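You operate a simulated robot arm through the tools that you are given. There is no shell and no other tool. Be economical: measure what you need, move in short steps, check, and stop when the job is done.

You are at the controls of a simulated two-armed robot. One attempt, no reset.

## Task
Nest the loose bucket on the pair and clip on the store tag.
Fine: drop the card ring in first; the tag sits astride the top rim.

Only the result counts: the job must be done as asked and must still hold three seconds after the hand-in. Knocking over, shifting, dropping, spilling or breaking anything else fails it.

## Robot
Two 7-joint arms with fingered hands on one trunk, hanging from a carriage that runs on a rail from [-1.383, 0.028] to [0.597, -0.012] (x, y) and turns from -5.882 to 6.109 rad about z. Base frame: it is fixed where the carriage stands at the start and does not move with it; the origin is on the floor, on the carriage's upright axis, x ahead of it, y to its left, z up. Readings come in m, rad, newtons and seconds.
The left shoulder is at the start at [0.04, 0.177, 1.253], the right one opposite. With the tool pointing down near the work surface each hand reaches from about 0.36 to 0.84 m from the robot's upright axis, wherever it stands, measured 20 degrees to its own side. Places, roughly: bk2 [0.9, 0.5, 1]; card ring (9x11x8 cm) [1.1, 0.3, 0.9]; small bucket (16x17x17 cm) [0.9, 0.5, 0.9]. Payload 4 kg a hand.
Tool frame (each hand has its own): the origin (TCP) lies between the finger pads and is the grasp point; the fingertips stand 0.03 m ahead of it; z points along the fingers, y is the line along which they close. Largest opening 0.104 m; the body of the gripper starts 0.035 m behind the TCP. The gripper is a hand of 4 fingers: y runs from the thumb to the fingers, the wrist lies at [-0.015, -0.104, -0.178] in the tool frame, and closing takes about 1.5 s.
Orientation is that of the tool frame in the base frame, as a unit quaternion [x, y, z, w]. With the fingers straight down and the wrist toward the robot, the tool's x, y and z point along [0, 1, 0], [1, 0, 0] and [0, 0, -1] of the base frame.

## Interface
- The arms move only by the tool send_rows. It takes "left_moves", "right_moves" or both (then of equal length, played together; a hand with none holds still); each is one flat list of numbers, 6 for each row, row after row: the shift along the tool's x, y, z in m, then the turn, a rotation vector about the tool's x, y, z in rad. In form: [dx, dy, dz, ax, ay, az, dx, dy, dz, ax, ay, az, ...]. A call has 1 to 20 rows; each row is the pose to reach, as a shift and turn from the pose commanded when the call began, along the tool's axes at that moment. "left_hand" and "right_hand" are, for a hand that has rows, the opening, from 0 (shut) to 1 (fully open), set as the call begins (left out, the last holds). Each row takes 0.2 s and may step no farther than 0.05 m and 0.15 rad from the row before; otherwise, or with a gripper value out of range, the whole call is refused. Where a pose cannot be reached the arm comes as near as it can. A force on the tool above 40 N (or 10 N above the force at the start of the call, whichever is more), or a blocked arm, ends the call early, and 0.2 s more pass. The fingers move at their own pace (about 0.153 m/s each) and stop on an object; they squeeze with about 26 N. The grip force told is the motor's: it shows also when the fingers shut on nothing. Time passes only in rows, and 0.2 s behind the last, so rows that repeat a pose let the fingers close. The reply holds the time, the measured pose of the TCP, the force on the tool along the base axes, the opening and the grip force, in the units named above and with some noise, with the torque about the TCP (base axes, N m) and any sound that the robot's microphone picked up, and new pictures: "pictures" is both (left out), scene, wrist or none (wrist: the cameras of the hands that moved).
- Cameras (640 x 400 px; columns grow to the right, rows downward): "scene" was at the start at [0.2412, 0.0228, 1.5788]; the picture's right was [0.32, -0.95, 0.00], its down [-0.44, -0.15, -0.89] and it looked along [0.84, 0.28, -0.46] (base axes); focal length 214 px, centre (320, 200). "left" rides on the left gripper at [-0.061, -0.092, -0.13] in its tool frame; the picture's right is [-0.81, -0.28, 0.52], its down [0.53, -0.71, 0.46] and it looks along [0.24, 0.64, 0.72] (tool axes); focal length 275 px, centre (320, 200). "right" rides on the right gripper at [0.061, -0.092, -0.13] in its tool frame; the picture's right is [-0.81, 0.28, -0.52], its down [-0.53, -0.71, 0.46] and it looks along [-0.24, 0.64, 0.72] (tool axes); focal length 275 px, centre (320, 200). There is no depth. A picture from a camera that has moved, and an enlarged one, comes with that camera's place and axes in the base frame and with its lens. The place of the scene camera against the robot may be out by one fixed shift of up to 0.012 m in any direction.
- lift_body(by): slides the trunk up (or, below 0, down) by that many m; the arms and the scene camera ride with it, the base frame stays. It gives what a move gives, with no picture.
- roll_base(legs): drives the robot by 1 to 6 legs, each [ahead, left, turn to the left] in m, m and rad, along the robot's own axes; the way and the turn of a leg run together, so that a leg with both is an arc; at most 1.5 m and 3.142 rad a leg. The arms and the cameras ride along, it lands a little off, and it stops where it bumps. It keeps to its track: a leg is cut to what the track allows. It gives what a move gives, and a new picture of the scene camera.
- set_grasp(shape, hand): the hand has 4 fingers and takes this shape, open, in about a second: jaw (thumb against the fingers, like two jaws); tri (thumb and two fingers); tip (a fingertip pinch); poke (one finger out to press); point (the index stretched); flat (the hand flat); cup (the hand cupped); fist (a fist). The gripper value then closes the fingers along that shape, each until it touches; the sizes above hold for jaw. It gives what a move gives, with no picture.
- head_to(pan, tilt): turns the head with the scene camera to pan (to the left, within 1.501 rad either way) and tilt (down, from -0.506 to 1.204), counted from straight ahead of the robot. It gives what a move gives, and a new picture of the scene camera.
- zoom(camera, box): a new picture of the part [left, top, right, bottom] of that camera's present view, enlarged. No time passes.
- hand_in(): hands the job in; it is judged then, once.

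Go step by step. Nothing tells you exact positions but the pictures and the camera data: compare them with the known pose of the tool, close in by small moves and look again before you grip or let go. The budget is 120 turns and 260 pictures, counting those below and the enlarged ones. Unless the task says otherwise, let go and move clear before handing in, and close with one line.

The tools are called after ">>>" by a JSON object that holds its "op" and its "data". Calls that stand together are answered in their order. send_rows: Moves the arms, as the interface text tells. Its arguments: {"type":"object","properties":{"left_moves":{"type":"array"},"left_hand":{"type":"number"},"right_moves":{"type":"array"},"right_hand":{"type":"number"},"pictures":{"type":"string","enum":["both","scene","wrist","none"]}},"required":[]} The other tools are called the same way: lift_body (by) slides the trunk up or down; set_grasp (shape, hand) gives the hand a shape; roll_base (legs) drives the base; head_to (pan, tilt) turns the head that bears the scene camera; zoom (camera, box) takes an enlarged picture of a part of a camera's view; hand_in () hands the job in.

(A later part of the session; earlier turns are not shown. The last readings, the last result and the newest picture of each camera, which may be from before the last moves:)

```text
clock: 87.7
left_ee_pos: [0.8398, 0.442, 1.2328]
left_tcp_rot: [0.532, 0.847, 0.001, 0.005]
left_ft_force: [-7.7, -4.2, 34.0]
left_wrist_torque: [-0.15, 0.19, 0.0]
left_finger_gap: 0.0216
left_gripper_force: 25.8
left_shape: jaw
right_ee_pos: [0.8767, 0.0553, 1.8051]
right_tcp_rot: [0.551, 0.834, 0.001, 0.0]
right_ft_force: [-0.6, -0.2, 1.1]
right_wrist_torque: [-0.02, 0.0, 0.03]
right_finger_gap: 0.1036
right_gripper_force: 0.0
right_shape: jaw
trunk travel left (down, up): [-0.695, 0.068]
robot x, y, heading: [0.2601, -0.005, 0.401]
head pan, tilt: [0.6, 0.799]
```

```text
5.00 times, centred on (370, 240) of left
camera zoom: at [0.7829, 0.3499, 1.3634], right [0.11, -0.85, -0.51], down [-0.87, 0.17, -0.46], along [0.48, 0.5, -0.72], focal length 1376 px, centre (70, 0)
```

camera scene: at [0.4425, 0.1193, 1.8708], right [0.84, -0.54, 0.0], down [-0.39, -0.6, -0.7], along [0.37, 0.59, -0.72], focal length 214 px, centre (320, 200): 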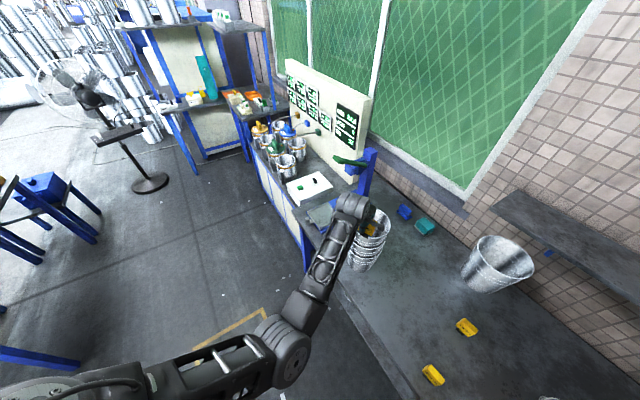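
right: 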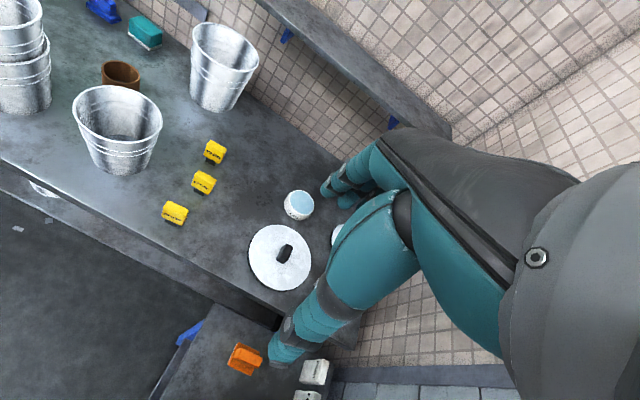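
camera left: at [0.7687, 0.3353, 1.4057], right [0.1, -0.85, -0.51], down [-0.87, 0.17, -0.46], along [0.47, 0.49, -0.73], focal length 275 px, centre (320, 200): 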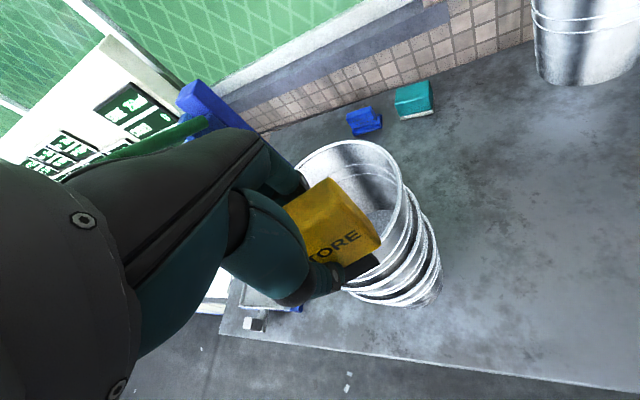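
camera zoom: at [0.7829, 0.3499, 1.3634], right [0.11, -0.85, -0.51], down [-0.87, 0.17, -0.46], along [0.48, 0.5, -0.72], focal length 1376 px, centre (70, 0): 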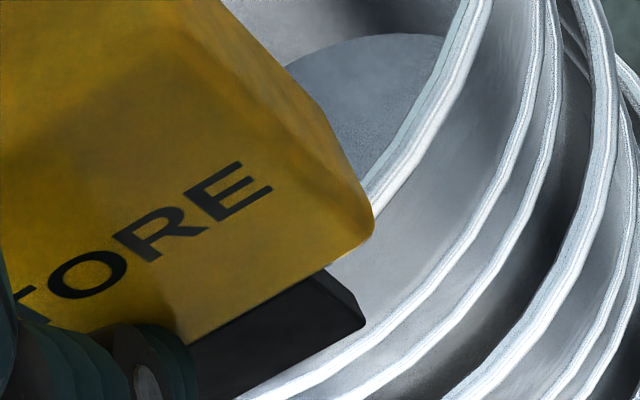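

It's stopped at 34 N and slipping slightly in the fingers. I'll unload, then test engagement with a small sideways nudge to see whether the jaws hold against the rim.

>>> {"op": "send_rows", "data": {"left_moves": [0, 0, -0.006, 0, 0, 0, 0, 0, -0.007, 0, 0, 0], "pictures": "none"}}

>>> {"op": "send_rows", "data": {"left_moves": [0, 0.003, 0, 0, 0, 0, 0, 0.005, 0, 0, 0, 0], "pictures": "none"}}

>>> {"op": "send_rows", "data": {"left_moves": [0, -0.005, 0, 0, 0, 0, 0, -0.01, 0, 0, 0, 0], "pictures": "none"}}

>>> {"op": "zoom", "data": {"camera": "left", "box": [330, 200, 410, 280]}}

```text
clock: 88.3
left_ee_pos: [0.8384, 0.4418, 1.2343]
left_tcp_rot: [0.532, 0.847, -0.004, 0.001]
left_ft_force: [-0.6, -0.3, 14.8]
left_wrist_torque: [0.04, -0.04, -0.03]
left_finger_gap: 0.0211
left_gripper_force: 25.5
left_shape: jaw
right_ee_pos: [0.8768, 0.0557, 1.8044]
right_tcp_rot: [0.552, 0.834, 0.001, 0.0]
right_ft_force: [-0.4, -0.8, 0.0]
right_wrist_torque: [-0.02, 0.01, -0.04]
right_finger_gap: 0.1035
right_gripper_force: 0.0
right_shape: jaw
trunk travel left (down, up): [-0.695, 0.068]
robot x, y, heading: [0.2597, -0.0048, 0.403]
head pan, tilt: [0.6, 0.799]
```

```text
clock: 88.9
left_ee_pos: [0.8413, 0.4431, 1.2349]
left_tcp_rot: [0.532, 0.846, -0.004, 0.003]
left_ft_force: [-4.5, -1.6, 16.3]
left_wrist_torque: [-0.03, 0.16, -0.02]
left_finger_gap: 0.021
left_gripper_force: 26.1
left_shape: jaw
right_ee_pos: [0.8757, 0.0554, 1.8053]
right_tcp_rot: [0.552, 0.834, 0.001, 0.0]
right_ft_force: [-0.3, -0.7, 0.0]
right_wrist_torque: [-0.01, -0.01, -0.03]
right_finger_gap: 0.1039
right_gripper_force: 0.0
right_shape: jaw
trunk travel left (down, up): [-0.695, 0.068]
robot x, y, heading: [0.2591, -0.0056, 0.407]
head pan, tilt: [0.6, 0.799]
```

```text
clock: 89.5
left_ee_pos: [0.834, 0.4376, 1.2324]
left_tcp_rot: [0.531, 0.847, -0.004, 0.002]
left_ft_force: [0.7, 0.7, 6.0]
left_wrist_torque: [0.07, -0.14, 0.01]
left_finger_gap: 0.0202
left_gripper_force: 26.1
left_shape: jaw
right_ee_pos: [0.8764, 0.0538, 1.8051]
right_tcp_rot: [0.552, 0.834, 0.0, -0.001]
right_ft_force: [0.0, 0.0, 0.2]
right_wrist_torque: [0.02, 0.0, -0.01]
right_finger_gap: 0.1035
right_gripper_force: 0.1
right_shape: jaw
trunk travel left (down, up): [-0.695, 0.068]
robot x, y, heading: [0.2554, -0.0058, 0.404]
head pan, tilt: [0.6, 0.799]
```

```text
5.00 times, centred on (370, 240) of left
camera zoom: at [0.7776, 0.3464, 1.3652], right [0.1, -0.85, -0.51], down [-0.87, 0.17, -0.46], along [0.48, 0.49, -0.73], focal length 1376 px, centre (70, 0)
```

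zoom: 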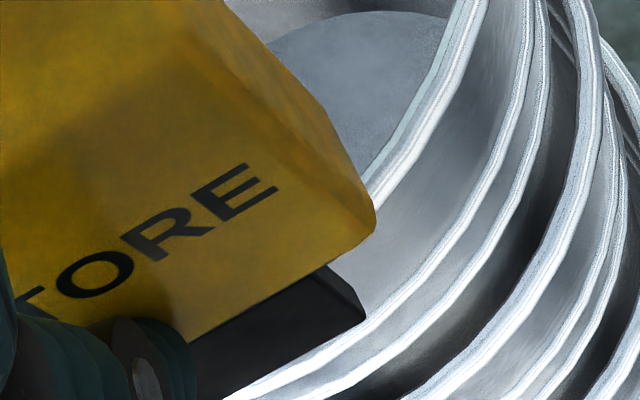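

The stack followed the tag's small sideways motion, so the clip is straddling the rim. I'll return the few millimetres, unload vertically, and release.

>>> {"op": "send_rows", "data": {"left_moves": [0, 0.002, -0.002, 0, 0, 0, 0, 0.0045, -0.004, 0, 0, 0, 0, 0.0045, -0.004, 0, 0, 0], "pictures": "none"}}

>>> {"op": "zoom", "data": {"camera": "scene", "box": [330, 190, 410, 280]}}

```text
clock: 90.3
left_ee_pos: [0.837, 0.4406, 1.2374]
left_tcp_rot: [0.533, 0.846, -0.004, 0.001]
left_ft_force: [0.0, -0.2, -0.7]
left_wrist_torque: [0.03, 0.0, -0.02]
left_finger_gap: 0.0195
left_gripper_force: 26.3
left_shape: jaw
right_ee_pos: [0.8771, 0.0539, 1.8047]
right_tcp_rot: [0.551, 0.834, 0.0, 0.001]
right_ft_force: [-0.5, -1.0, -0.1]
right_wrist_torque: [0.0, -0.02, 0.0]
right_finger_gap: 0.1036
right_gripper_force: 0.2
right_shape: jaw
trunk travel left (down, up): [-0.695, 0.068]
robot x, y, heading: [0.2604, -0.0043, 0.405]
head pan, tilt: [0.6, 0.799]
```

```text
4.44 times, centred on (370, 235) of scene
camera zoom: at [0.4425, 0.1193, 1.8707], right [0.84, -0.54, 0.0], down [-0.39, -0.6, -0.7], along [0.37, 0.59, -0.72], focal length 953 px, centre (98, 44)
```

zoom: 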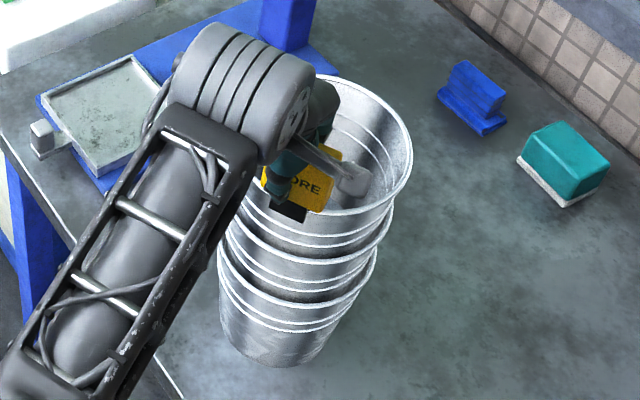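

Lower 2.5 mm back to light contact, then open.

>>> {"op": "send_rows", "data": {"left_moves": [0, 0, 0.002, 0, 0, 0, 0, 0, 0.003, 0, 0, 0], "pictures": "none"}}

>>> {"op": "send_rows", "data": {"left_moves": [0, 0, 0, 0, 0, 0, 0, 0, 0, 0, 0, 0, 0, 0, 0, 0, 0, 0, 0, 0, 0, 0, 0, 0], "left_hand": 0.5, "pictures": "wrist"}}

>>> {"op": "zoom", "data": {"camera": "left", "box": [260, 130, 430, 300]}}

```text
clock: 90.9
left_ee_pos: [0.8373, 0.4404, 1.2358]
left_tcp_rot: [0.532, 0.846, -0.003, 0.002]
left_ft_force: [-1.3, -0.7, 2.2]
left_wrist_torque: [0.05, 0.02, -0.03]
left_finger_gap: 0.0194
left_gripper_force: 26.1
left_shape: jaw
right_ee_pos: [0.8772, 0.0535, 1.8047]
right_tcp_rot: [0.552, 0.834, -0.001, 0.0]
right_ft_force: [0.1, 1.3, -0.5]
right_wrist_torque: [0.01, 0.0, -0.01]
right_finger_gap: 0.1036
right_gripper_force: 0.1
right_shape: jaw
trunk travel left (down, up): [-0.695, 0.068]
robot x, y, heading: [0.2576, -0.007, 0.403]
head pan, tilt: [0.6, 0.799]
```

```text
clock: 91.9
left_ee_pos: [0.8371, 0.4399, 1.2346]
left_tcp_rot: [0.532, 0.847, -0.004, 0.002]
left_ft_force: [0.4, 1.0, 0.2]
left_wrist_torque: [0.01, -0.03, 0.02]
left_finger_gap: 0.052
left_gripper_force: 0.0
left_shape: jaw
right_ee_pos: [0.8758, 0.0557, 1.8045]
right_tcp_rot: [0.552, 0.834, 0.0, -0.001]
right_ft_force: [-0.6, -0.6, -0.1]
right_wrist_torque: [0.05, 0.0, -0.01]
right_finger_gap: 0.1034
right_gripper_force: 0.0
right_shape: jaw
trunk travel left (down, up): [-0.695, 0.068]
robot x, y, heading: [0.2598, -0.0032, 0.406]
head pan, tilt: [0.6, 0.799]
camera left: at [0.7805, 0.3482, 1.3664], right [0.1, -0.85, -0.51], down [-0.87, 0.17, -0.46], along [0.47, 0.49, -0.73], focal length 275 px, centre (320, 200)
```

left: 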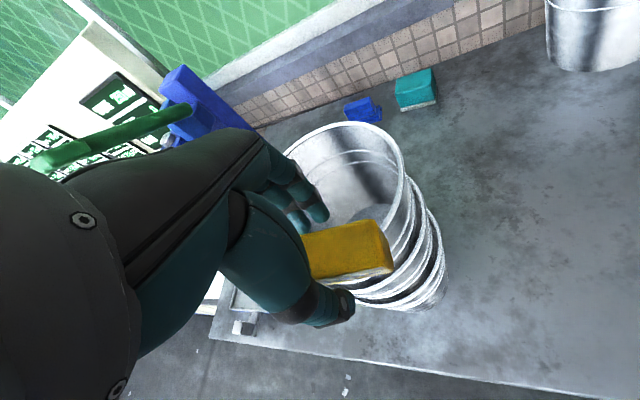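

```text
2.35 times, centred on (345, 215) of left
camera zoom: at [0.7805, 0.3482, 1.3664], right [0.1, -0.85, -0.51], down [-0.87, 0.17, -0.46], along [0.47, 0.49, -0.73], focal length 648 px, centre (261, 165)
```

zoom: 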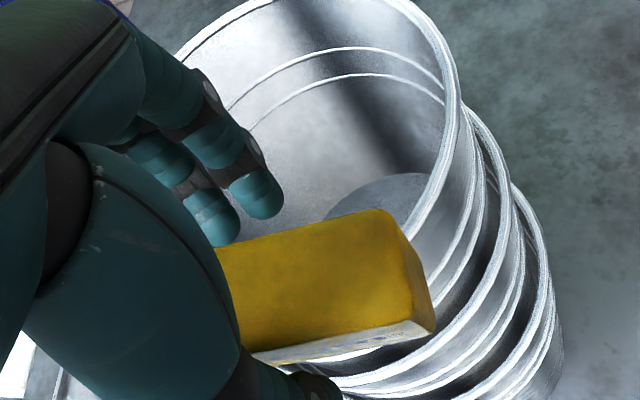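

On release the tag seems to have tipped outward. I'll look from the scene camera before moving anything.

>>> {"op": "zoom", "data": {"camera": "scene", "box": [345, 195, 405, 255]}}

>>> {"op": "zoom", "data": {"camera": "left", "box": [310, 200, 410, 300]}}

```text
6.67 times, centred on (375, 225) of scene
camera zoom: at [0.4425, 0.1193, 1.8708], right [0.84, -0.54, 0.0], down [-0.39, -0.6, -0.7], along [0.37, 0.59, -0.72], focal length 1430 px, centre (-47, 33)
```

zoom: 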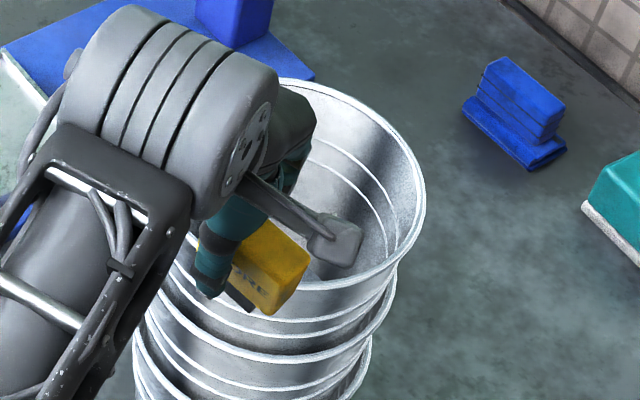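

```text
4.00 times, centred on (360, 250) of left
camera zoom: at [0.7805, 0.3482, 1.3664], right [0.1, -0.85, -0.51], down [-0.87, 0.17, -0.46], along [0.47, 0.49, -0.73], focal length 1101 px, centre (160, 0)
```

zoom: 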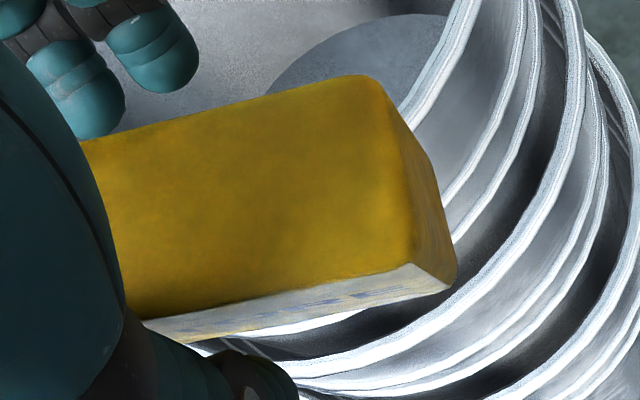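

The tag leans on the thumb but hasn't fallen. I'll close again to recapture it upright.

>>> {"op": "send_rows", "data": {"left_moves": [0, 0, 0, 0, 0, 0, 0, 0, 0, 0, 0, 0, 0, 0, 0, 0, 0, 0, 0, 0, 0, 0, 0, 0, 0, 0, 0, 0, 0, 0], "left_hand": 0, "pictures": "none"}}

>>> {"op": "zoom", "data": {"camera": "left", "box": [290, 180, 430, 320]}}

>>> {"op": "zoom", "data": {"camera": "scene", "box": [345, 195, 405, 255]}}

```text
clock: 93.1
left_ee_pos: [0.837, 0.44, 1.2348]
left_tcp_rot: [0.532, 0.847, -0.004, 0.001]
left_ft_force: [-1.2, -0.8, -0.3]
left_wrist_torque: [0.01, 0.0, -0.01]
left_finger_gap: 0.0199
left_gripper_force: 25.7
left_shape: jaw
right_ee_pos: [0.8765, 0.0546, 1.805]
right_tcp_rot: [0.551, 0.834, 0.0, 0.001]
right_ft_force: [0.0, 0.6, -0.9]
right_wrist_torque: [0.0, 0.0, -0.01]
right_finger_gap: 0.1036
right_gripper_force: 0.0
right_shape: jaw
trunk travel left (down, up): [-0.695, 0.068]
robot x, y, heading: [0.2622, -0.0092, 0.408]
head pan, tilt: [0.6, 0.799]
```

```text
2.86 times, centred on (360, 250) of left
camera zoom: at [0.7806, 0.3481, 1.3665], right [0.1, -0.85, -0.51], down [-0.87, 0.17, -0.46], along [0.47, 0.49, -0.73], focal length 786 px, centre (206, 57)
```

zoom: 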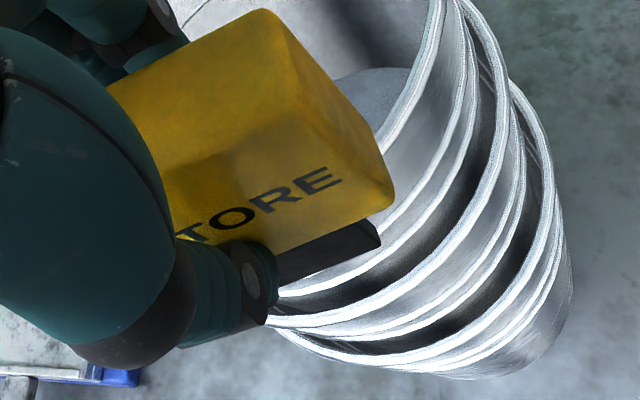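

```text
6.67 times, centred on (375, 225) of scene
camera zoom: at [0.4425, 0.1193, 1.8708], right [0.84, -0.54, 0.0], down [-0.39, -0.6, -0.7], along [0.37, 0.59, -0.72], focal length 1430 px, centre (-47, 33)
```

zoom: 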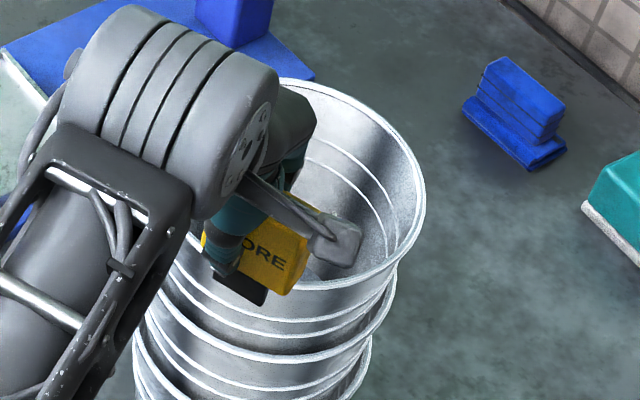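

Recaptured. Before retrying I need the clip's actual shape, so I'll zoom hard on the clip's end and on the YARD tag's foot.

>>> {"op": "zoom", "data": {"camera": "scene", "box": [362, 214, 378, 226]}}

>>> {"op": "zoom", "data": {"camera": "scene", "box": [452, 314, 482, 340]}}

>>> {"op": "zoom", "data": {"camera": "left", "box": [345, 215, 385, 255]}}

```text
16.00 times, centred on (370, 220) of scene
camera zoom: at [0.4425, 0.1193, 1.8708], right [0.84, -0.54, 0.0], down [-0.39, -0.6, -0.7], along [0.37, 0.59, -0.72], focal length 3432 px, centre (-480, -120)
```

zoom: 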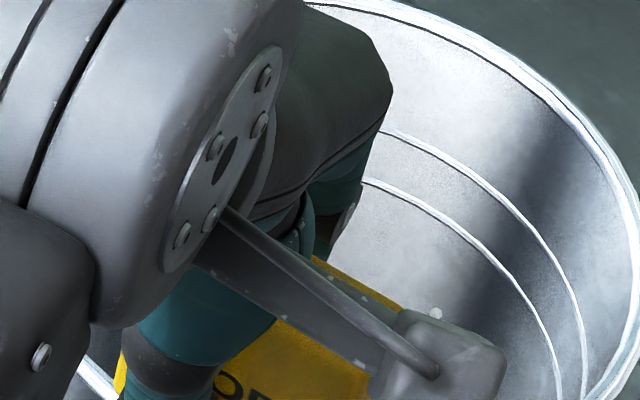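

```text
15.38 times, centred on (467, 327) of scene
camera zoom: at [0.4425, 0.1193, 1.8708], right [0.84, -0.54, 0.0], down [-0.39, -0.6, -0.7], along [0.37, 0.59, -0.72], focal length 3300 px, centre (-1942, -1754)
```

zoom: 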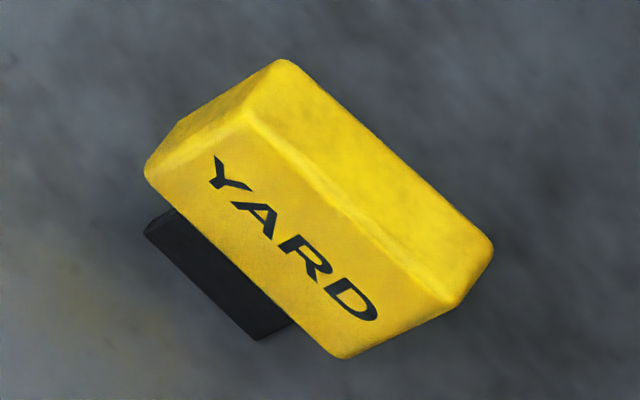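

```text
10.00 times, centred on (365, 235) of left
camera zoom: at [0.7806, 0.3481, 1.3665], right [0.1, -0.85, -0.51], down [-0.87, 0.17, -0.46], along [0.47, 0.49, -0.73], focal length 2753 px, centre (-130, -150)
```

zoom: 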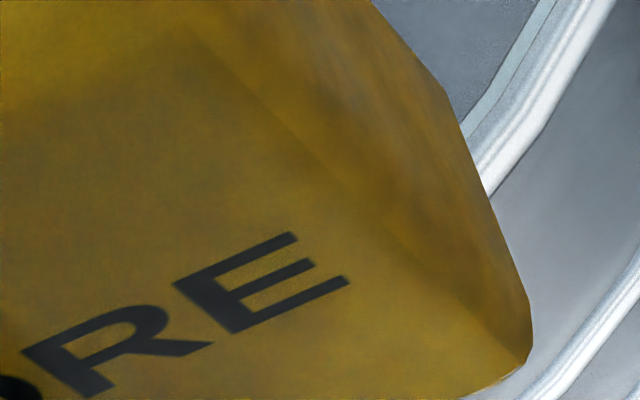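

The clip is a narrow foot, so radial alignment must be good to about 1–2 mm. I want an end-on view of the clip and rim from the right wrist camera. First I'll raise and retract the tag, then bring the base 0.12 m closer along the rail.

>>> {"op": "send_rows", "data": {"left_moves": [0, 0, -0.02, 0, 0, 0, 0, 0, -0.06, 0, 0, 0, 0.01, -0.03, -0.085, 0, 0, 0, 0.03, -0.065, -0.1, 0, 0, 0, 0.052, -0.108, -0.1, 0, 0, 0, 0.052, -0.108, -0.1, 0, 0, 0], "pictures": "wrist"}}

>>> {"op": "roll_base", "data": {"legs": [[0.11, -0.047, 0]]}}

```text
clock: 94.5
left_ee_pos: [0.7151, 0.4414, 1.3331]
left_tcp_rot: [0.533, 0.846, -0.003, 0.002]
left_ft_force: [-0.1, -0.6, -0.4]
left_wrist_torque: [0.03, 0.02, 0.0]
left_finger_gap: 0.0202
left_gripper_force: 25.9
left_shape: jaw
right_ee_pos: [0.8759, 0.0547, 1.8042]
right_tcp_rot: [0.551, 0.834, 0.0, 0.0]
right_ft_force: [0.3, 0.5, -0.5]
right_wrist_torque: [0.04, -0.01, 0.0]
right_finger_gap: 0.1038
right_gripper_force: 0.0
right_shape: jaw
trunk travel left (down, up): [-0.695, 0.068]
robot x, y, heading: [0.2619, -0.0052, 0.403]
head pan, tilt: [0.6, 0.799]
camera left: at [0.6597, 0.3494, 1.4655], right [0.1, -0.85, -0.51], down [-0.87, 0.17, -0.46], along [0.47, 0.49, -0.73], focal length 275 px, centre (320, 200)
```

left: 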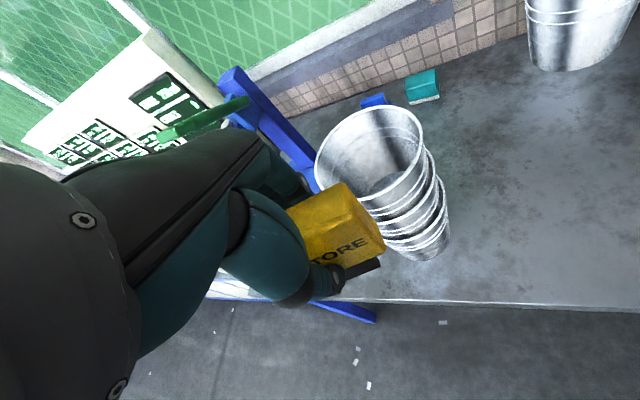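

```text
clock: 95.7
left_ee_pos: [0.8334, 0.4404, 1.3341]
left_tcp_rot: [0.531, 0.847, -0.004, 0.002]
left_ft_force: [-0.7, -0.7, -1.2]
left_wrist_torque: [-0.01, -0.02, 0.01]
left_finger_gap: 0.0203
left_gripper_force: 25.8
left_shape: jaw
right_ee_pos: [0.9929, 0.0531, 1.8048]
right_tcp_rot: [0.552, 0.834, -0.001, -0.001]
right_ft_force: [0.3, -0.5, 0.2]
right_wrist_torque: [-0.01, -0.04, 0.0]
right_finger_gap: 0.1038
right_gripper_force: 0.1
right_shape: jaw
trunk travel left (down, up): [-0.695, 0.068]
robot x, y, heading: [0.374, -0.0069, 0.402]
head pan, tilt: [0.6, 0.799]
camera scene: at [0.5597, 0.1172, 1.8708], right [0.84, -0.54, 0.0], down [-0.38, -0.6, -0.7], along [0.37, 0.59, -0.72], focal length 214 px, centre (320, 200)
```

scene: 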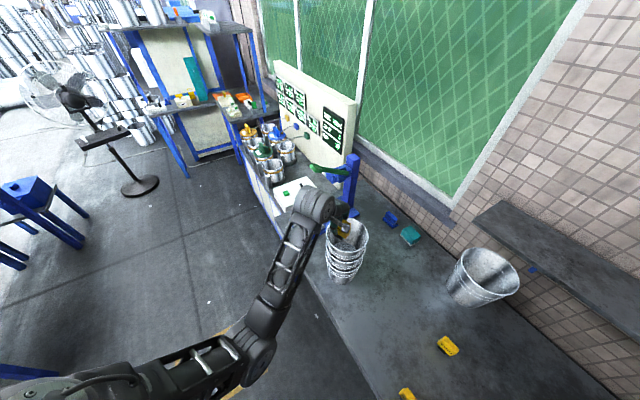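

Now I'll swing the right hand down beside the stack, yawed 90° left, so its camera looks along the rim tangent.

>>> {"op": "send_rows", "data": {"right_moves": [0.008, -0.003, 0.0417, 0, 0, -0.131, 0.017, -0.006, 0.083, 0, 0, -0.262, 0.025, -0.009, 0.125, 0, 0, -0.393, 0.033, -0.012, 0.167, 0, 0, -0.523, 0.042, -0.015, 0.208, 0, 0, -0.654, 0.05, -0.018, 0.25, 0, 0, -0.785, 0.058, -0.02, 0.292, 0, 0, -0.916, 0.067, -0.023, 0.333, 0, 0, -1.047, 0.075, -0.026, 0.375, 0, 0, -1.178, 0.083, -0.029, 0.417, 0, 0, -1.308, 0.092, -0.032, 0.458, 0, 0, -1.439, 0.1, -0.035, 0.5, 0, 0, -1.57, 0.1, -0.035, 0.5, 0, 0, -1.57]}}

```text
clock: 98.5
left_ee_pos: [0.8335, 0.4389, 1.3339]
left_tcp_rot: [0.532, 0.846, -0.004, 0.002]
left_ft_force: [0.4, -0.4, -0.5]
left_wrist_torque: [0.0, -0.04, 0.0]
left_finger_gap: 0.0199
left_gripper_force: 25.7
left_shape: jaw
right_ee_pos: [0.92, 0.1309, 1.3051]
right_tcp_rot: [-0.2, 0.98, 0.001, 0.0]
right_ft_force: [-0.7, 0.2, -0.1]
right_wrist_torque: [0.02, 0.03, -0.01]
right_finger_gap: 0.1037
right_gripper_force: 0.1
right_shape: jaw
trunk travel left (down, up): [-0.695, 0.068]
robot x, y, heading: [0.3736, -0.0065, 0.403]
head pan, tilt: [0.6, 0.799]
camera scene: at [0.5596, 0.1172, 1.8708], right [0.84, -0.54, 0.0], down [-0.38, -0.6, -0.7], along [0.37, 0.59, -0.72], focal length 214 px, centre (320, 200)
camera right: at [0.9007, 0.0228, 1.4358], right [0.64, 0.57, 0.52], down [0.77, -0.45, -0.46], along [-0.03, 0.69, -0.72], focal length 275 px, centre (320, 200)
```

scene: 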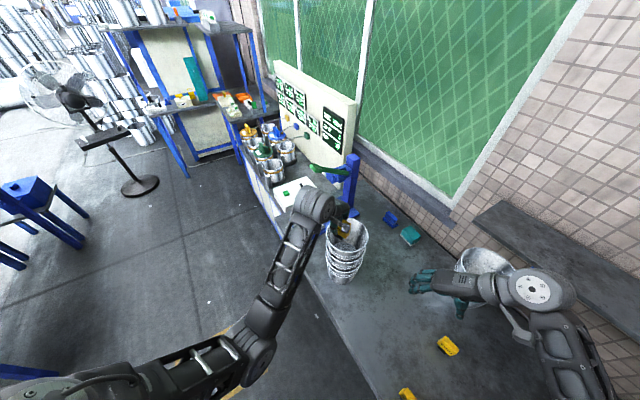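
right: 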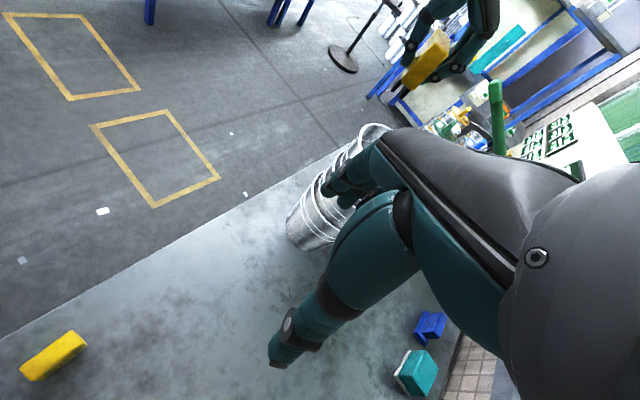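

The right wrist camera sees the held tag end-on and the stack. Zooming in.

>>> {"op": "zoom", "data": {"camera": "right", "box": [370, 10, 490, 110]}}

>>> {"op": "zoom", "data": {"camera": "right", "box": [270, 90, 430, 250]}}

```text
4.00 times, centred on (430, 60) of right
camera zoom: at [0.9007, 0.0228, 1.4358], right [0.64, 0.57, 0.52], down [0.77, -0.45, -0.46], along [-0.03, 0.69, -0.72], focal length 1101 px, centre (-120, 760)
```

zoom: 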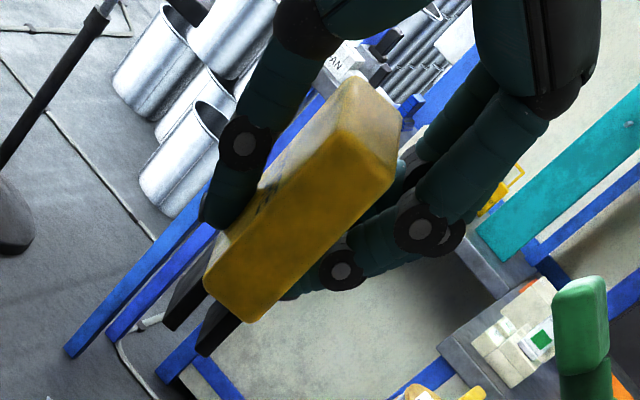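

```text
2.50 times, centred on (350, 170) of right
camera zoom: at [0.9007, 0.0228, 1.4358], right [0.64, 0.57, 0.52], down [0.77, -0.45, -0.46], along [-0.03, 0.69, -0.72], focal length 688 px, centre (245, 275)
```

zoom: 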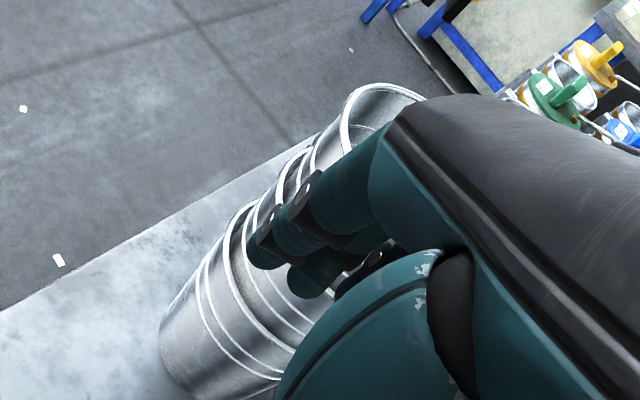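

Clear: the clip is a two-jawed fork with a slot. I'll lower the tag to just above the rim and use this view to align the slot.

>>> {"op": "send_rows", "data": {"left_moves": [0, 0.002, 0.03, 0, 0, 0, 0, 0.0045, 0.06, 0, 0, 0, 0, 0.0045, 0.075, 0, 0, 0, 0, 0.0045, 0.075, 0, 0, 0], "pictures": "none"}}

>>> {"op": "zoom", "data": {"camera": "right", "box": [320, 80, 420, 160]}}

```text
clock: 99.5
left_ee_pos: [0.8353, 0.4403, 1.2592]
left_tcp_rot: [0.532, 0.847, -0.004, 0.001]
left_ft_force: [0.0, 0.4, -0.9]
left_wrist_torque: [0.01, 0.02, 0.02]
left_finger_gap: 0.0198
left_gripper_force: 25.7
left_shape: jaw
right_ee_pos: [0.9204, 0.1311, 1.307]
right_tcp_rot: [-0.2, 0.98, 0.0, 0.0]
right_ft_force: [-0.8, -0.1, 0.6]
right_wrist_torque: [-0.02, 0.01, 0.02]
right_finger_gap: 0.1037
right_gripper_force: 0.1
right_shape: jaw
trunk travel left (down, up): [-0.695, 0.068]
robot x, y, heading: [0.3734, -0.0092, 0.402]
head pan, tilt: [0.6, 0.799]
```

```text
5.00 times, centred on (370, 120) of right
camera zoom: at [0.9008, 0.0227, 1.4363], right [0.64, 0.57, 0.52], down [0.77, -0.45, -0.46], along [-0.03, 0.69, -0.72], focal length 1376 px, centre (70, 600)
```

zoom: 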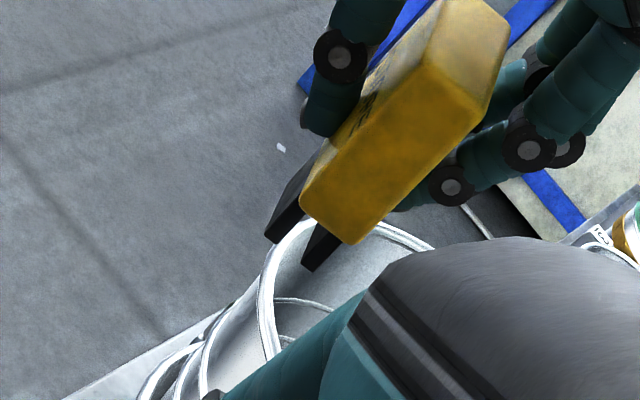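

Now I see it: the slot sits roughly 7 mm too far outward (the inner jaw was resting on the rim), and the jaw tips are still well above it. I'll move 7 mm inward, lower 18 mm and look again.

>>> {"op": "send_rows", "data": {"left_moves": [0, 0.004, 0.005, 0, 0, 0, 0, 0.007, 0.012, 0, 0, 0, 0, 0.007, 0.018, 0, 0, 0, 0, 0.007, 0.018, 0, 0, 0], "pictures": "none"}}

>>> {"op": "zoom", "data": {"camera": "right", "box": [325, 95, 405, 160]}}

```text
clock: 100.5
left_ee_pos: [0.8435, 0.4423, 1.2399]
left_tcp_rot: [0.532, 0.847, -0.004, 0.001]
left_ft_force: [-0.4, 0.3, 0.3]
left_wrist_torque: [0.03, 0.03, 0.03]
left_finger_gap: 0.02
left_gripper_force: 26.0
left_shape: jaw
right_ee_pos: [0.919, 0.1318, 1.3056]
right_tcp_rot: [-0.201, 0.98, 0.001, 0.0]
right_ft_force: [-1.2, 0.5, 0.2]
right_wrist_torque: [-0.03, -0.01, 0.0]
right_finger_gap: 0.1039
right_gripper_force: 0.0
right_shape: jaw
trunk travel left (down, up): [-0.695, 0.068]
robot x, y, heading: [0.3712, -0.0095, 0.405]
head pan, tilt: [0.6, 0.799]
```

```text
6.15 times, centred on (365, 128) of right
camera zoom: at [0.9008, 0.0227, 1.4363], right [0.64, 0.57, 0.52], down [0.77, -0.45, -0.46], along [-0.03, 0.69, -0.72], focal length 1694 px, centre (43, 646)
```

zoom: 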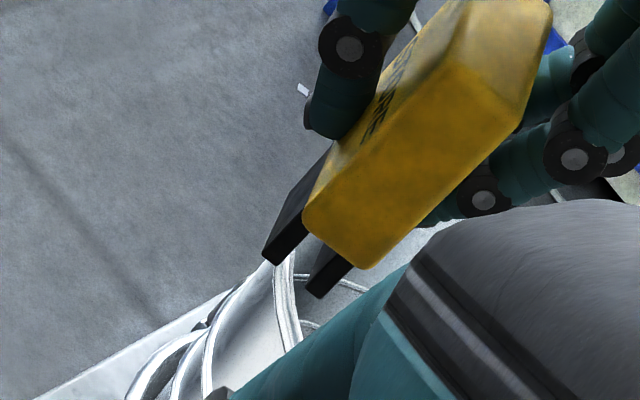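

The rim now shows between the two jaws. I'll lower 7 mm more and re-check the centring before engaging.

>>> {"op": "send_rows", "data": {"left_moves": [0, 0.001, 0.004, 0, 0, 0, 0, 0.0015, 0.007, 0, 0, 0, 0, 0.0015, 0.007, 0, 0, 0], "pictures": "none"}}

>>> {"op": "zoom", "data": {"camera": "right", "box": [340, 115, 380, 150]}}

```text
clock: 101.3
left_ee_pos: [0.845, 0.4442, 1.2335]
left_tcp_rot: [0.532, 0.846, -0.003, 0.002]
left_ft_force: [-0.1, -0.2, 4.7]
left_wrist_torque: [-0.05, 0.06, 0.0]
left_finger_gap: 0.0203
left_gripper_force: 25.9
left_shape: jaw
right_ee_pos: [0.9203, 0.131, 1.3065]
right_tcp_rot: [-0.201, 0.98, 0.0, -0.001]
right_ft_force: [-0.8, 0.2, -0.4]
right_wrist_torque: [0.0, 0.0, 0.03]
right_finger_gap: 0.104
right_gripper_force: 0.1
right_shape: jaw
trunk travel left (down, up): [-0.695, 0.068]
robot x, y, heading: [0.3764, -0.0096, 0.404]
head pan, tilt: [0.6, 0.799]
```

```text
11.43 times, centred on (360, 132) of right
camera zoom: at [0.9009, 0.0229, 1.4364], right [0.64, 0.57, 0.52], down [0.77, -0.45, -0.46], along [-0.03, 0.69, -0.72], focal length 3146 px, centre (-137, 971)
```

zoom: 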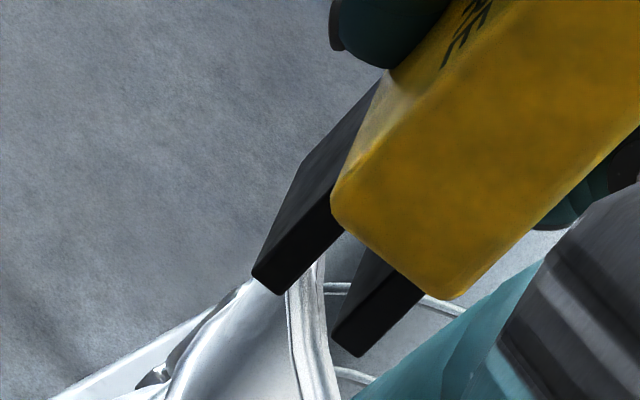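

Light contact, and the torque and view say the outer jaw is touching the rim. I'll raise 3 mm, shift 2.5 mm outward and lower again.

>>> {"op": "send_rows", "data": {"left_moves": [0, 0, -0.005, 0, 0, 0, 0, -0.0025, -0.004, 0, 0, 0, 0, -0.0025, 0.001, 0, 0, 0, 0, -0.0025, 0.003, 0, 0, 0, 0, -0.0025, 0.003, 0, 0, 0], "pictures": "none"}}

>>> {"op": "zoom", "data": {"camera": "right", "box": [340, 115, 380, 150]}}

```text
clock: 102.5
left_ee_pos: [0.8418, 0.4448, 1.2331]
left_tcp_rot: [0.531, 0.847, -0.002, 0.003]
left_ft_force: [-3.0, 0.5, 11.8]
left_wrist_torque: [-0.09, 0.06, 0.02]
left_finger_gap: 0.0206
left_gripper_force: 25.5
left_shape: jaw
right_ee_pos: [0.9201, 0.132, 1.3053]
right_tcp_rot: [-0.201, 0.98, 0.002, 0.0]
right_ft_force: [0.0, 0.3, 0.4]
right_wrist_torque: [0.01, -0.06, 0.0]
right_finger_gap: 0.1038
right_gripper_force: 0.1
right_shape: jaw
trunk travel left (down, up): [-0.695, 0.068]
robot x, y, heading: [0.3754, -0.0094, 0.404]
head pan, tilt: [0.6, 0.799]
```

```text
11.43 times, centred on (360, 132) of right
camera zoom: at [0.901, 0.0233, 1.4366], right [0.64, 0.57, 0.52], down [0.77, -0.45, -0.46], along [-0.03, 0.69, -0.72], focal length 3146 px, centre (-137, 971)
```

zoom: 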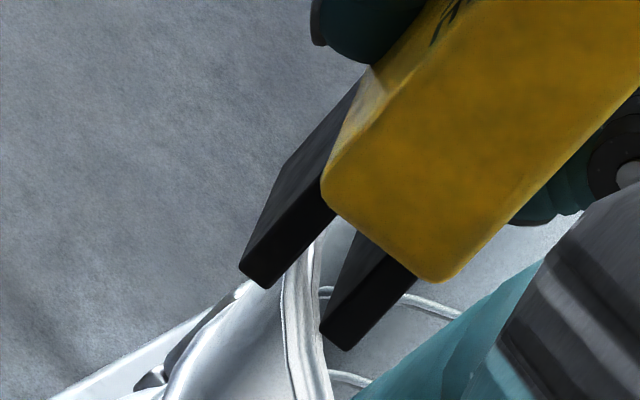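

>>> {"op": "zoom", "data": {"camera": "left", "box": [325, 200, 405, 280]}}

>>> {"op": "zoom", "data": {"camera": "right", "box": [348, 122, 364, 138]}}

```text
5.00 times, centred on (365, 240) of left
camera zoom: at [0.7865, 0.3522, 1.3641], right [0.11, -0.85, -0.51], down [-0.87, 0.17, -0.46], along [0.48, 0.49, -0.73], focal length 1376 px, centre (95, 0)
```

zoom: 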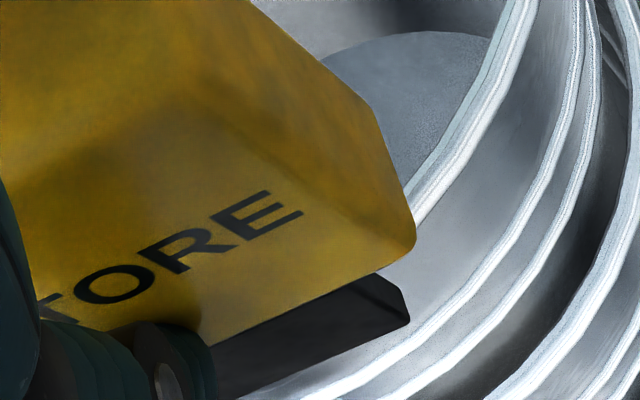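

```text
16.00 times, centred on (356, 130) of right
camera zoom: at [0.901, 0.0233, 1.4366], right [0.64, 0.57, 0.52], down [0.77, -0.45, -0.46], along [-0.03, 0.69, -0.72], focal length 4404 px, centre (-256, 1320)
```

zoom: 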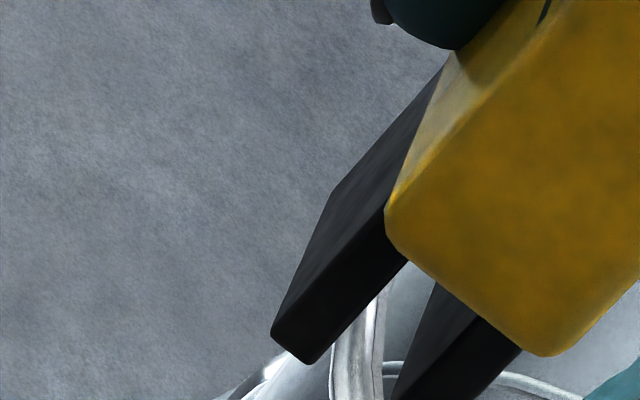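

The slot frames the rim at its right end, but the tag has yawed about 0.09 rad in the hand, so the far end's jaw catches the rim. I'll lift slightly, rotate +0.09 about the tool axis, and lower again.

>>> {"op": "send_rows", "data": {"left_moves": [0, 0, -0.006, 0, 0, 0, 0, 0, -0.006, 0, 0, 0.05, 0, 0, -0.006, 0, 0, 0.09, 0, 0, -0.006, 0, 0, 0.09], "pictures": "none"}}

>>> {"op": "zoom", "data": {"camera": "left", "box": [310, 180, 420, 290]}}

>>> {"op": "zoom", "data": {"camera": "right", "box": [340, 115, 380, 150]}}

```text
clock: 103.5
left_ee_pos: [0.8422, 0.4437, 1.2367]
left_tcp_rot: [0.569, 0.822, -0.004, 0.001]
left_ft_force: [-0.5, -0.6, 0.3]
left_wrist_torque: [0.0, 0.01, 0.02]
left_finger_gap: 0.0203
left_gripper_force: 25.9
left_shape: jaw
right_ee_pos: [0.9201, 0.1309, 1.3056]
right_tcp_rot: [-0.2, 0.98, 0.0, 0.0]
right_ft_force: [0.0, 0.2, 0.0]
right_wrist_torque: [-0.01, 0.03, 0.03]
right_finger_gap: 0.1038
right_gripper_force: 0.0
right_shape: jaw
trunk travel left (down, up): [-0.695, 0.068]
robot x, y, heading: [0.3744, -0.0066, 0.403]
head pan, tilt: [0.6, 0.799]
```

```text
3.64 times, centred on (365, 235) of left
camera zoom: at [0.7782, 0.3568, 1.3683], right [0.03, -0.86, -0.51], down [-0.86, 0.24, -0.46], along [0.52, 0.45, -0.73], focal length 1001 px, centre (156, 73)
```

zoom: 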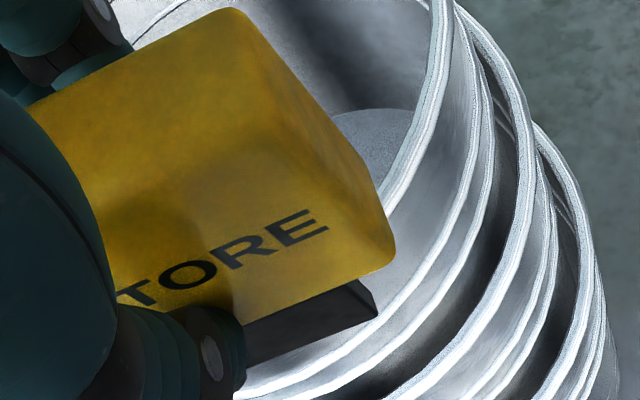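

```text
11.43 times, centred on (360, 132) of right
camera zoom: at [0.9008, 0.0227, 1.4363], right [0.64, 0.57, 0.52], down [0.77, -0.45, -0.46], along [-0.03, 0.69, -0.72], focal length 3146 px, centre (-137, 971)
```

zoom: 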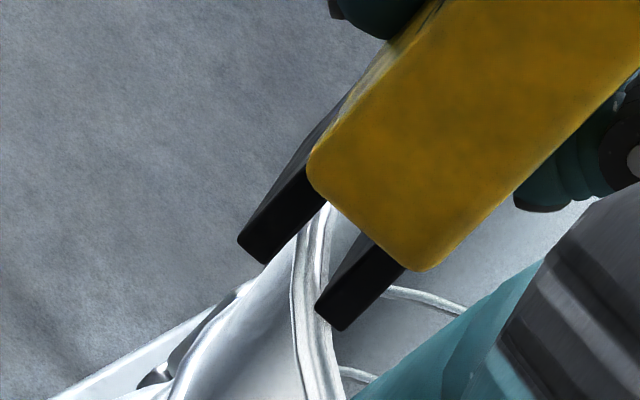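

Now the rim sits slightly toward the inner jaw at the right end. I'll shift 1.2 mm inward and lower gently.

>>> {"op": "send_rows", "data": {"left_moves": [0, 0.0012, 0, 0, 0, 0, 0, 0.0012, 0.004, 0, 0, 0, 0, 0.0012, 0.007, 0, 0, 0, 0, 0.0012, 0.007, 0, 0, 0], "pictures": "none"}}

>>> {"op": "zoom", "data": {"camera": "right", "box": [340, 115, 380, 150]}}

```text
clock: 104.5
left_ee_pos: [0.8434, 0.4443, 1.2313]
left_tcp_rot: [0.569, 0.822, -0.002, 0.003]
left_ft_force: [-3.6, 0.6, 11.9]
left_wrist_torque: [-0.1, 0.02, -0.03]
left_finger_gap: 0.0203
left_gripper_force: 26.2
left_shape: jaw
right_ee_pos: [0.9207, 0.1318, 1.3063]
right_tcp_rot: [-0.2, 0.98, 0.001, -0.001]
right_ft_force: [-0.2, 0.7, -0.5]
right_wrist_torque: [-0.03, -0.03, 0.0]
right_finger_gap: 0.1034
right_gripper_force: 0.0
right_shape: jaw
trunk travel left (down, up): [-0.695, 0.068]
robot x, y, heading: [0.3758, -0.0054, 0.405]
head pan, tilt: [0.6, 0.799]
```

```text
11.43 times, centred on (360, 132) of right
camera zoom: at [0.9011, 0.0233, 1.4366], right [0.64, 0.57, 0.52], down [0.77, -0.45, -0.46], along [-0.03, 0.69, -0.72], focal length 3146 px, centre (-137, 971)
```

zoom: 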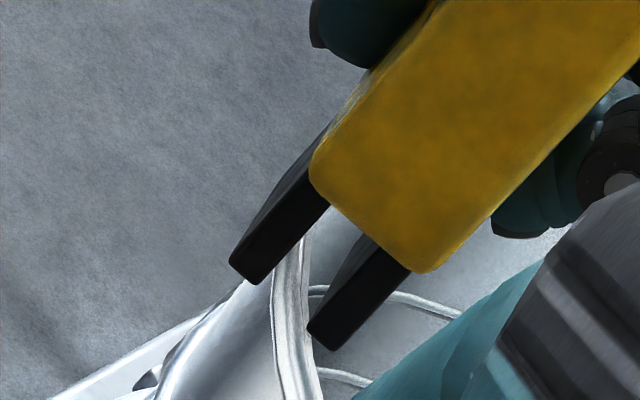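

The rim pushes the tag outward, so its outer jaw's inner face is riding on the bead. I'll lift 2 mm, shift 2 mm outward, and lower.

>>> {"op": "send_rows", "data": {"left_moves": [0, 0, -0.004, 0, 0, 0, 0, -0.002, -0.004, 0, 0, 0, 0, -0.002, 0.001, 0, 0, 0, 0, -0.002, 0.003, 0, 0, 0, 0, -0.002, 0.003, 0, 0, 0], "pictures": "none"}}

>>> {"op": "zoom", "data": {"camera": "right", "box": [340, 115, 380, 150]}}

```text
clock: 105.7
left_ee_pos: [0.8422, 0.4442, 1.2281]
left_tcp_rot: [0.569, 0.822, -0.002, 0.003]
left_ft_force: [-3.6, 1.8, 15.6]
left_wrist_torque: [-0.15, -0.02, 0.07]
left_finger_gap: 0.0204
left_gripper_force: 26.2
left_shape: jaw
right_ee_pos: [0.9206, 0.1325, 1.3068]
right_tcp_rot: [-0.2, 0.98, 0.001, 0.0]
right_ft_force: [-0.6, 0.1, 0.0]
right_wrist_torque: [-0.01, 0.01, -0.01]
right_finger_gap: 0.1037
right_gripper_force: 0.1
right_shape: jaw
trunk travel left (down, up): [-0.695, 0.068]
robot x, y, heading: [0.3735, -0.0099, 0.406]
head pan, tilt: [0.6, 0.799]
```

```text
11.43 times, centred on (360, 132) of right
camera zoom: at [0.9012, 0.0236, 1.4367], right [0.64, 0.57, 0.52], down [0.77, -0.45, -0.46], along [-0.03, 0.69, -0.72], focal length 3146 px, centre (-137, 971)
```

zoom: 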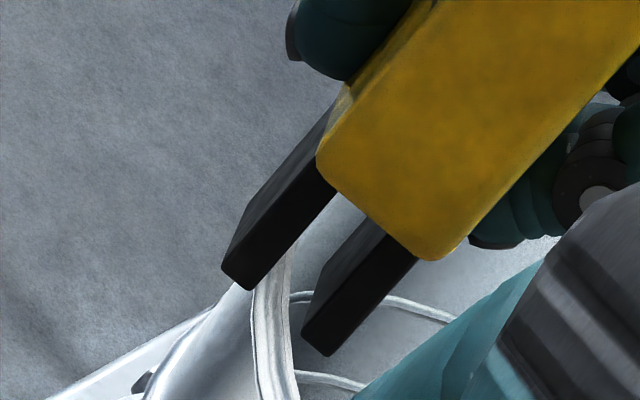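

Measuring the jaw's bottom edge against the tangent in this end view, the tag is yawed the other way, about 0.15 rad clockwise. I'll lift, rotate -0.15, shift 2 mm outward and look again.

>>> {"op": "send_rows", "data": {"left_moves": [0, 0, -0.006, 0, 0, 0, 0, 0, -0.011, 0, 0, -0.07, 0, -0.002, -0.011, 0, 0, -0.14, 0, -0.002, -0.011, 0, 0, -0.15, 0, -0.002, -0.011, 0, 0, -0.15], "pictures": "none"}}

>>> {"op": "zoom", "data": {"camera": "right", "box": [340, 110, 380, 145]}}

>>> {"op": "zoom", "data": {"camera": "left", "box": [260, 100, 480, 320]}}

```text
clock: 106.9
left_ee_pos: [0.8398, 0.4412, 1.2363]
left_tcp_rot: [0.506, 0.862, -0.004, 0.001]
left_ft_force: [-0.3, 0.6, -0.1]
left_wrist_torque: [0.01, 0.01, 0.02]
left_finger_gap: 0.0203
left_gripper_force: 26.2
left_shape: jaw
right_ee_pos: [0.9213, 0.1307, 1.3055]
right_tcp_rot: [-0.2, 0.98, 0.0, 0.0]
right_ft_force: [-0.7, 0.5, 0.4]
right_wrist_torque: [0.0, -0.01, 0.01]
right_finger_gap: 0.1036
right_gripper_force: 0.1
right_shape: jaw
trunk travel left (down, up): [-0.695, 0.068]
robot x, y, heading: [0.3717, -0.0087, 0.407]
head pan, tilt: [0.6, 0.799]
```

```text
11.43 times, centred on (360, 128) of right
camera zoom: at [0.9008, 0.0227, 1.4363], right [0.64, 0.57, 0.52], down [0.77, -0.45, -0.46], along [-0.03, 0.69, -0.72], focal length 3146 px, centre (-137, 1029)
```

zoom: 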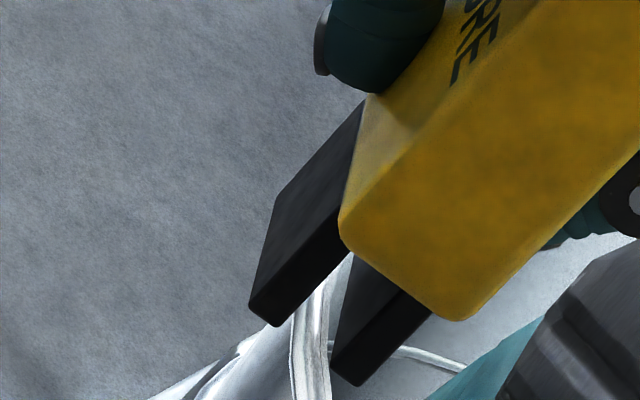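

```text
1.82 times, centred on (370, 210) of left
camera zoom: at [0.7899, 0.3467, 1.369], right [0.15, -0.85, -0.51], down [-0.88, 0.11, -0.46], along [0.44, 0.52, -0.73], focal length 500 px, centre (229, 182)
```

zoom: 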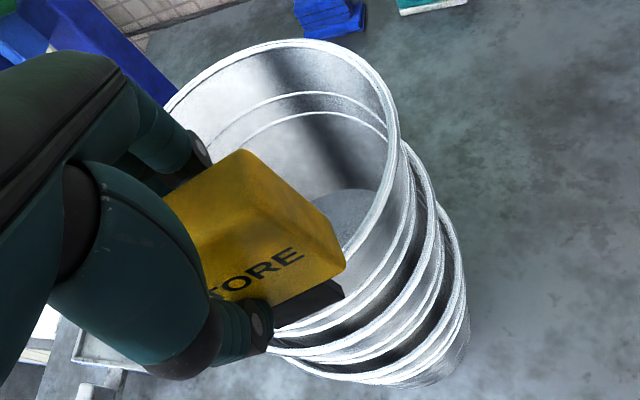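

Yaw now matches the tangent. Shifting 2 mm inward and lowering.

>>> {"op": "send_rows", "data": {"left_moves": [0, 0.002, 0, 0, 0, 0, 0, 0.002, 0.004, 0, 0, 0, 0, 0.002, 0.008, 0, 0, 0, 0, 0.002, 0.008, 0, 0, 0], "pictures": "none"}}

>>> {"op": "zoom", "data": {"camera": "right", "box": [340, 115, 380, 150]}}

```text
clock: 107.9
left_ee_pos: [0.8422, 0.4444, 1.2305]
left_tcp_rot: [0.506, 0.863, -0.003, 0.002]
left_ft_force: [-1.3, 0.4, 7.1]
left_wrist_torque: [-0.1, -0.09, 0.03]
left_finger_gap: 0.0205
left_gripper_force: 25.8
left_shape: jaw
right_ee_pos: [0.9202, 0.1312, 1.3065]
right_tcp_rot: [-0.2, 0.98, 0.0, 0.0]
right_ft_force: [0.2, 0.4, -0.7]
right_wrist_torque: [0.0, 0.04, 0.01]
right_finger_gap: 0.1036
right_gripper_force: 0.1
right_shape: jaw
trunk travel left (down, up): [-0.695, 0.068]
robot x, y, heading: [0.375, -0.0065, 0.4]
head pan, tilt: [0.6, 0.799]
```

```text
11.43 times, centred on (360, 132) of right
camera zoom: at [0.901, 0.0231, 1.4365], right [0.64, 0.57, 0.52], down [0.77, -0.45, -0.46], along [-0.03, 0.69, -0.72], focal length 3146 px, centre (-137, 971)
```

zoom: 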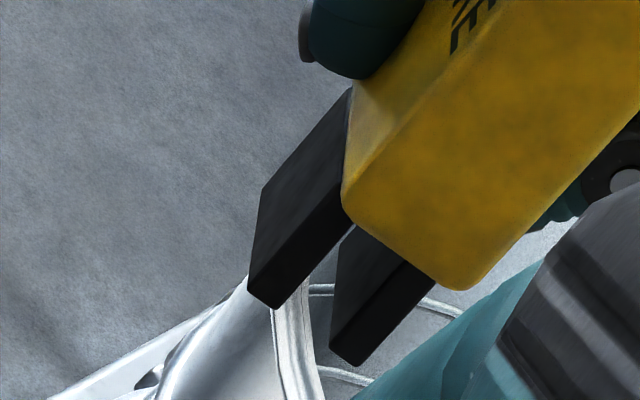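

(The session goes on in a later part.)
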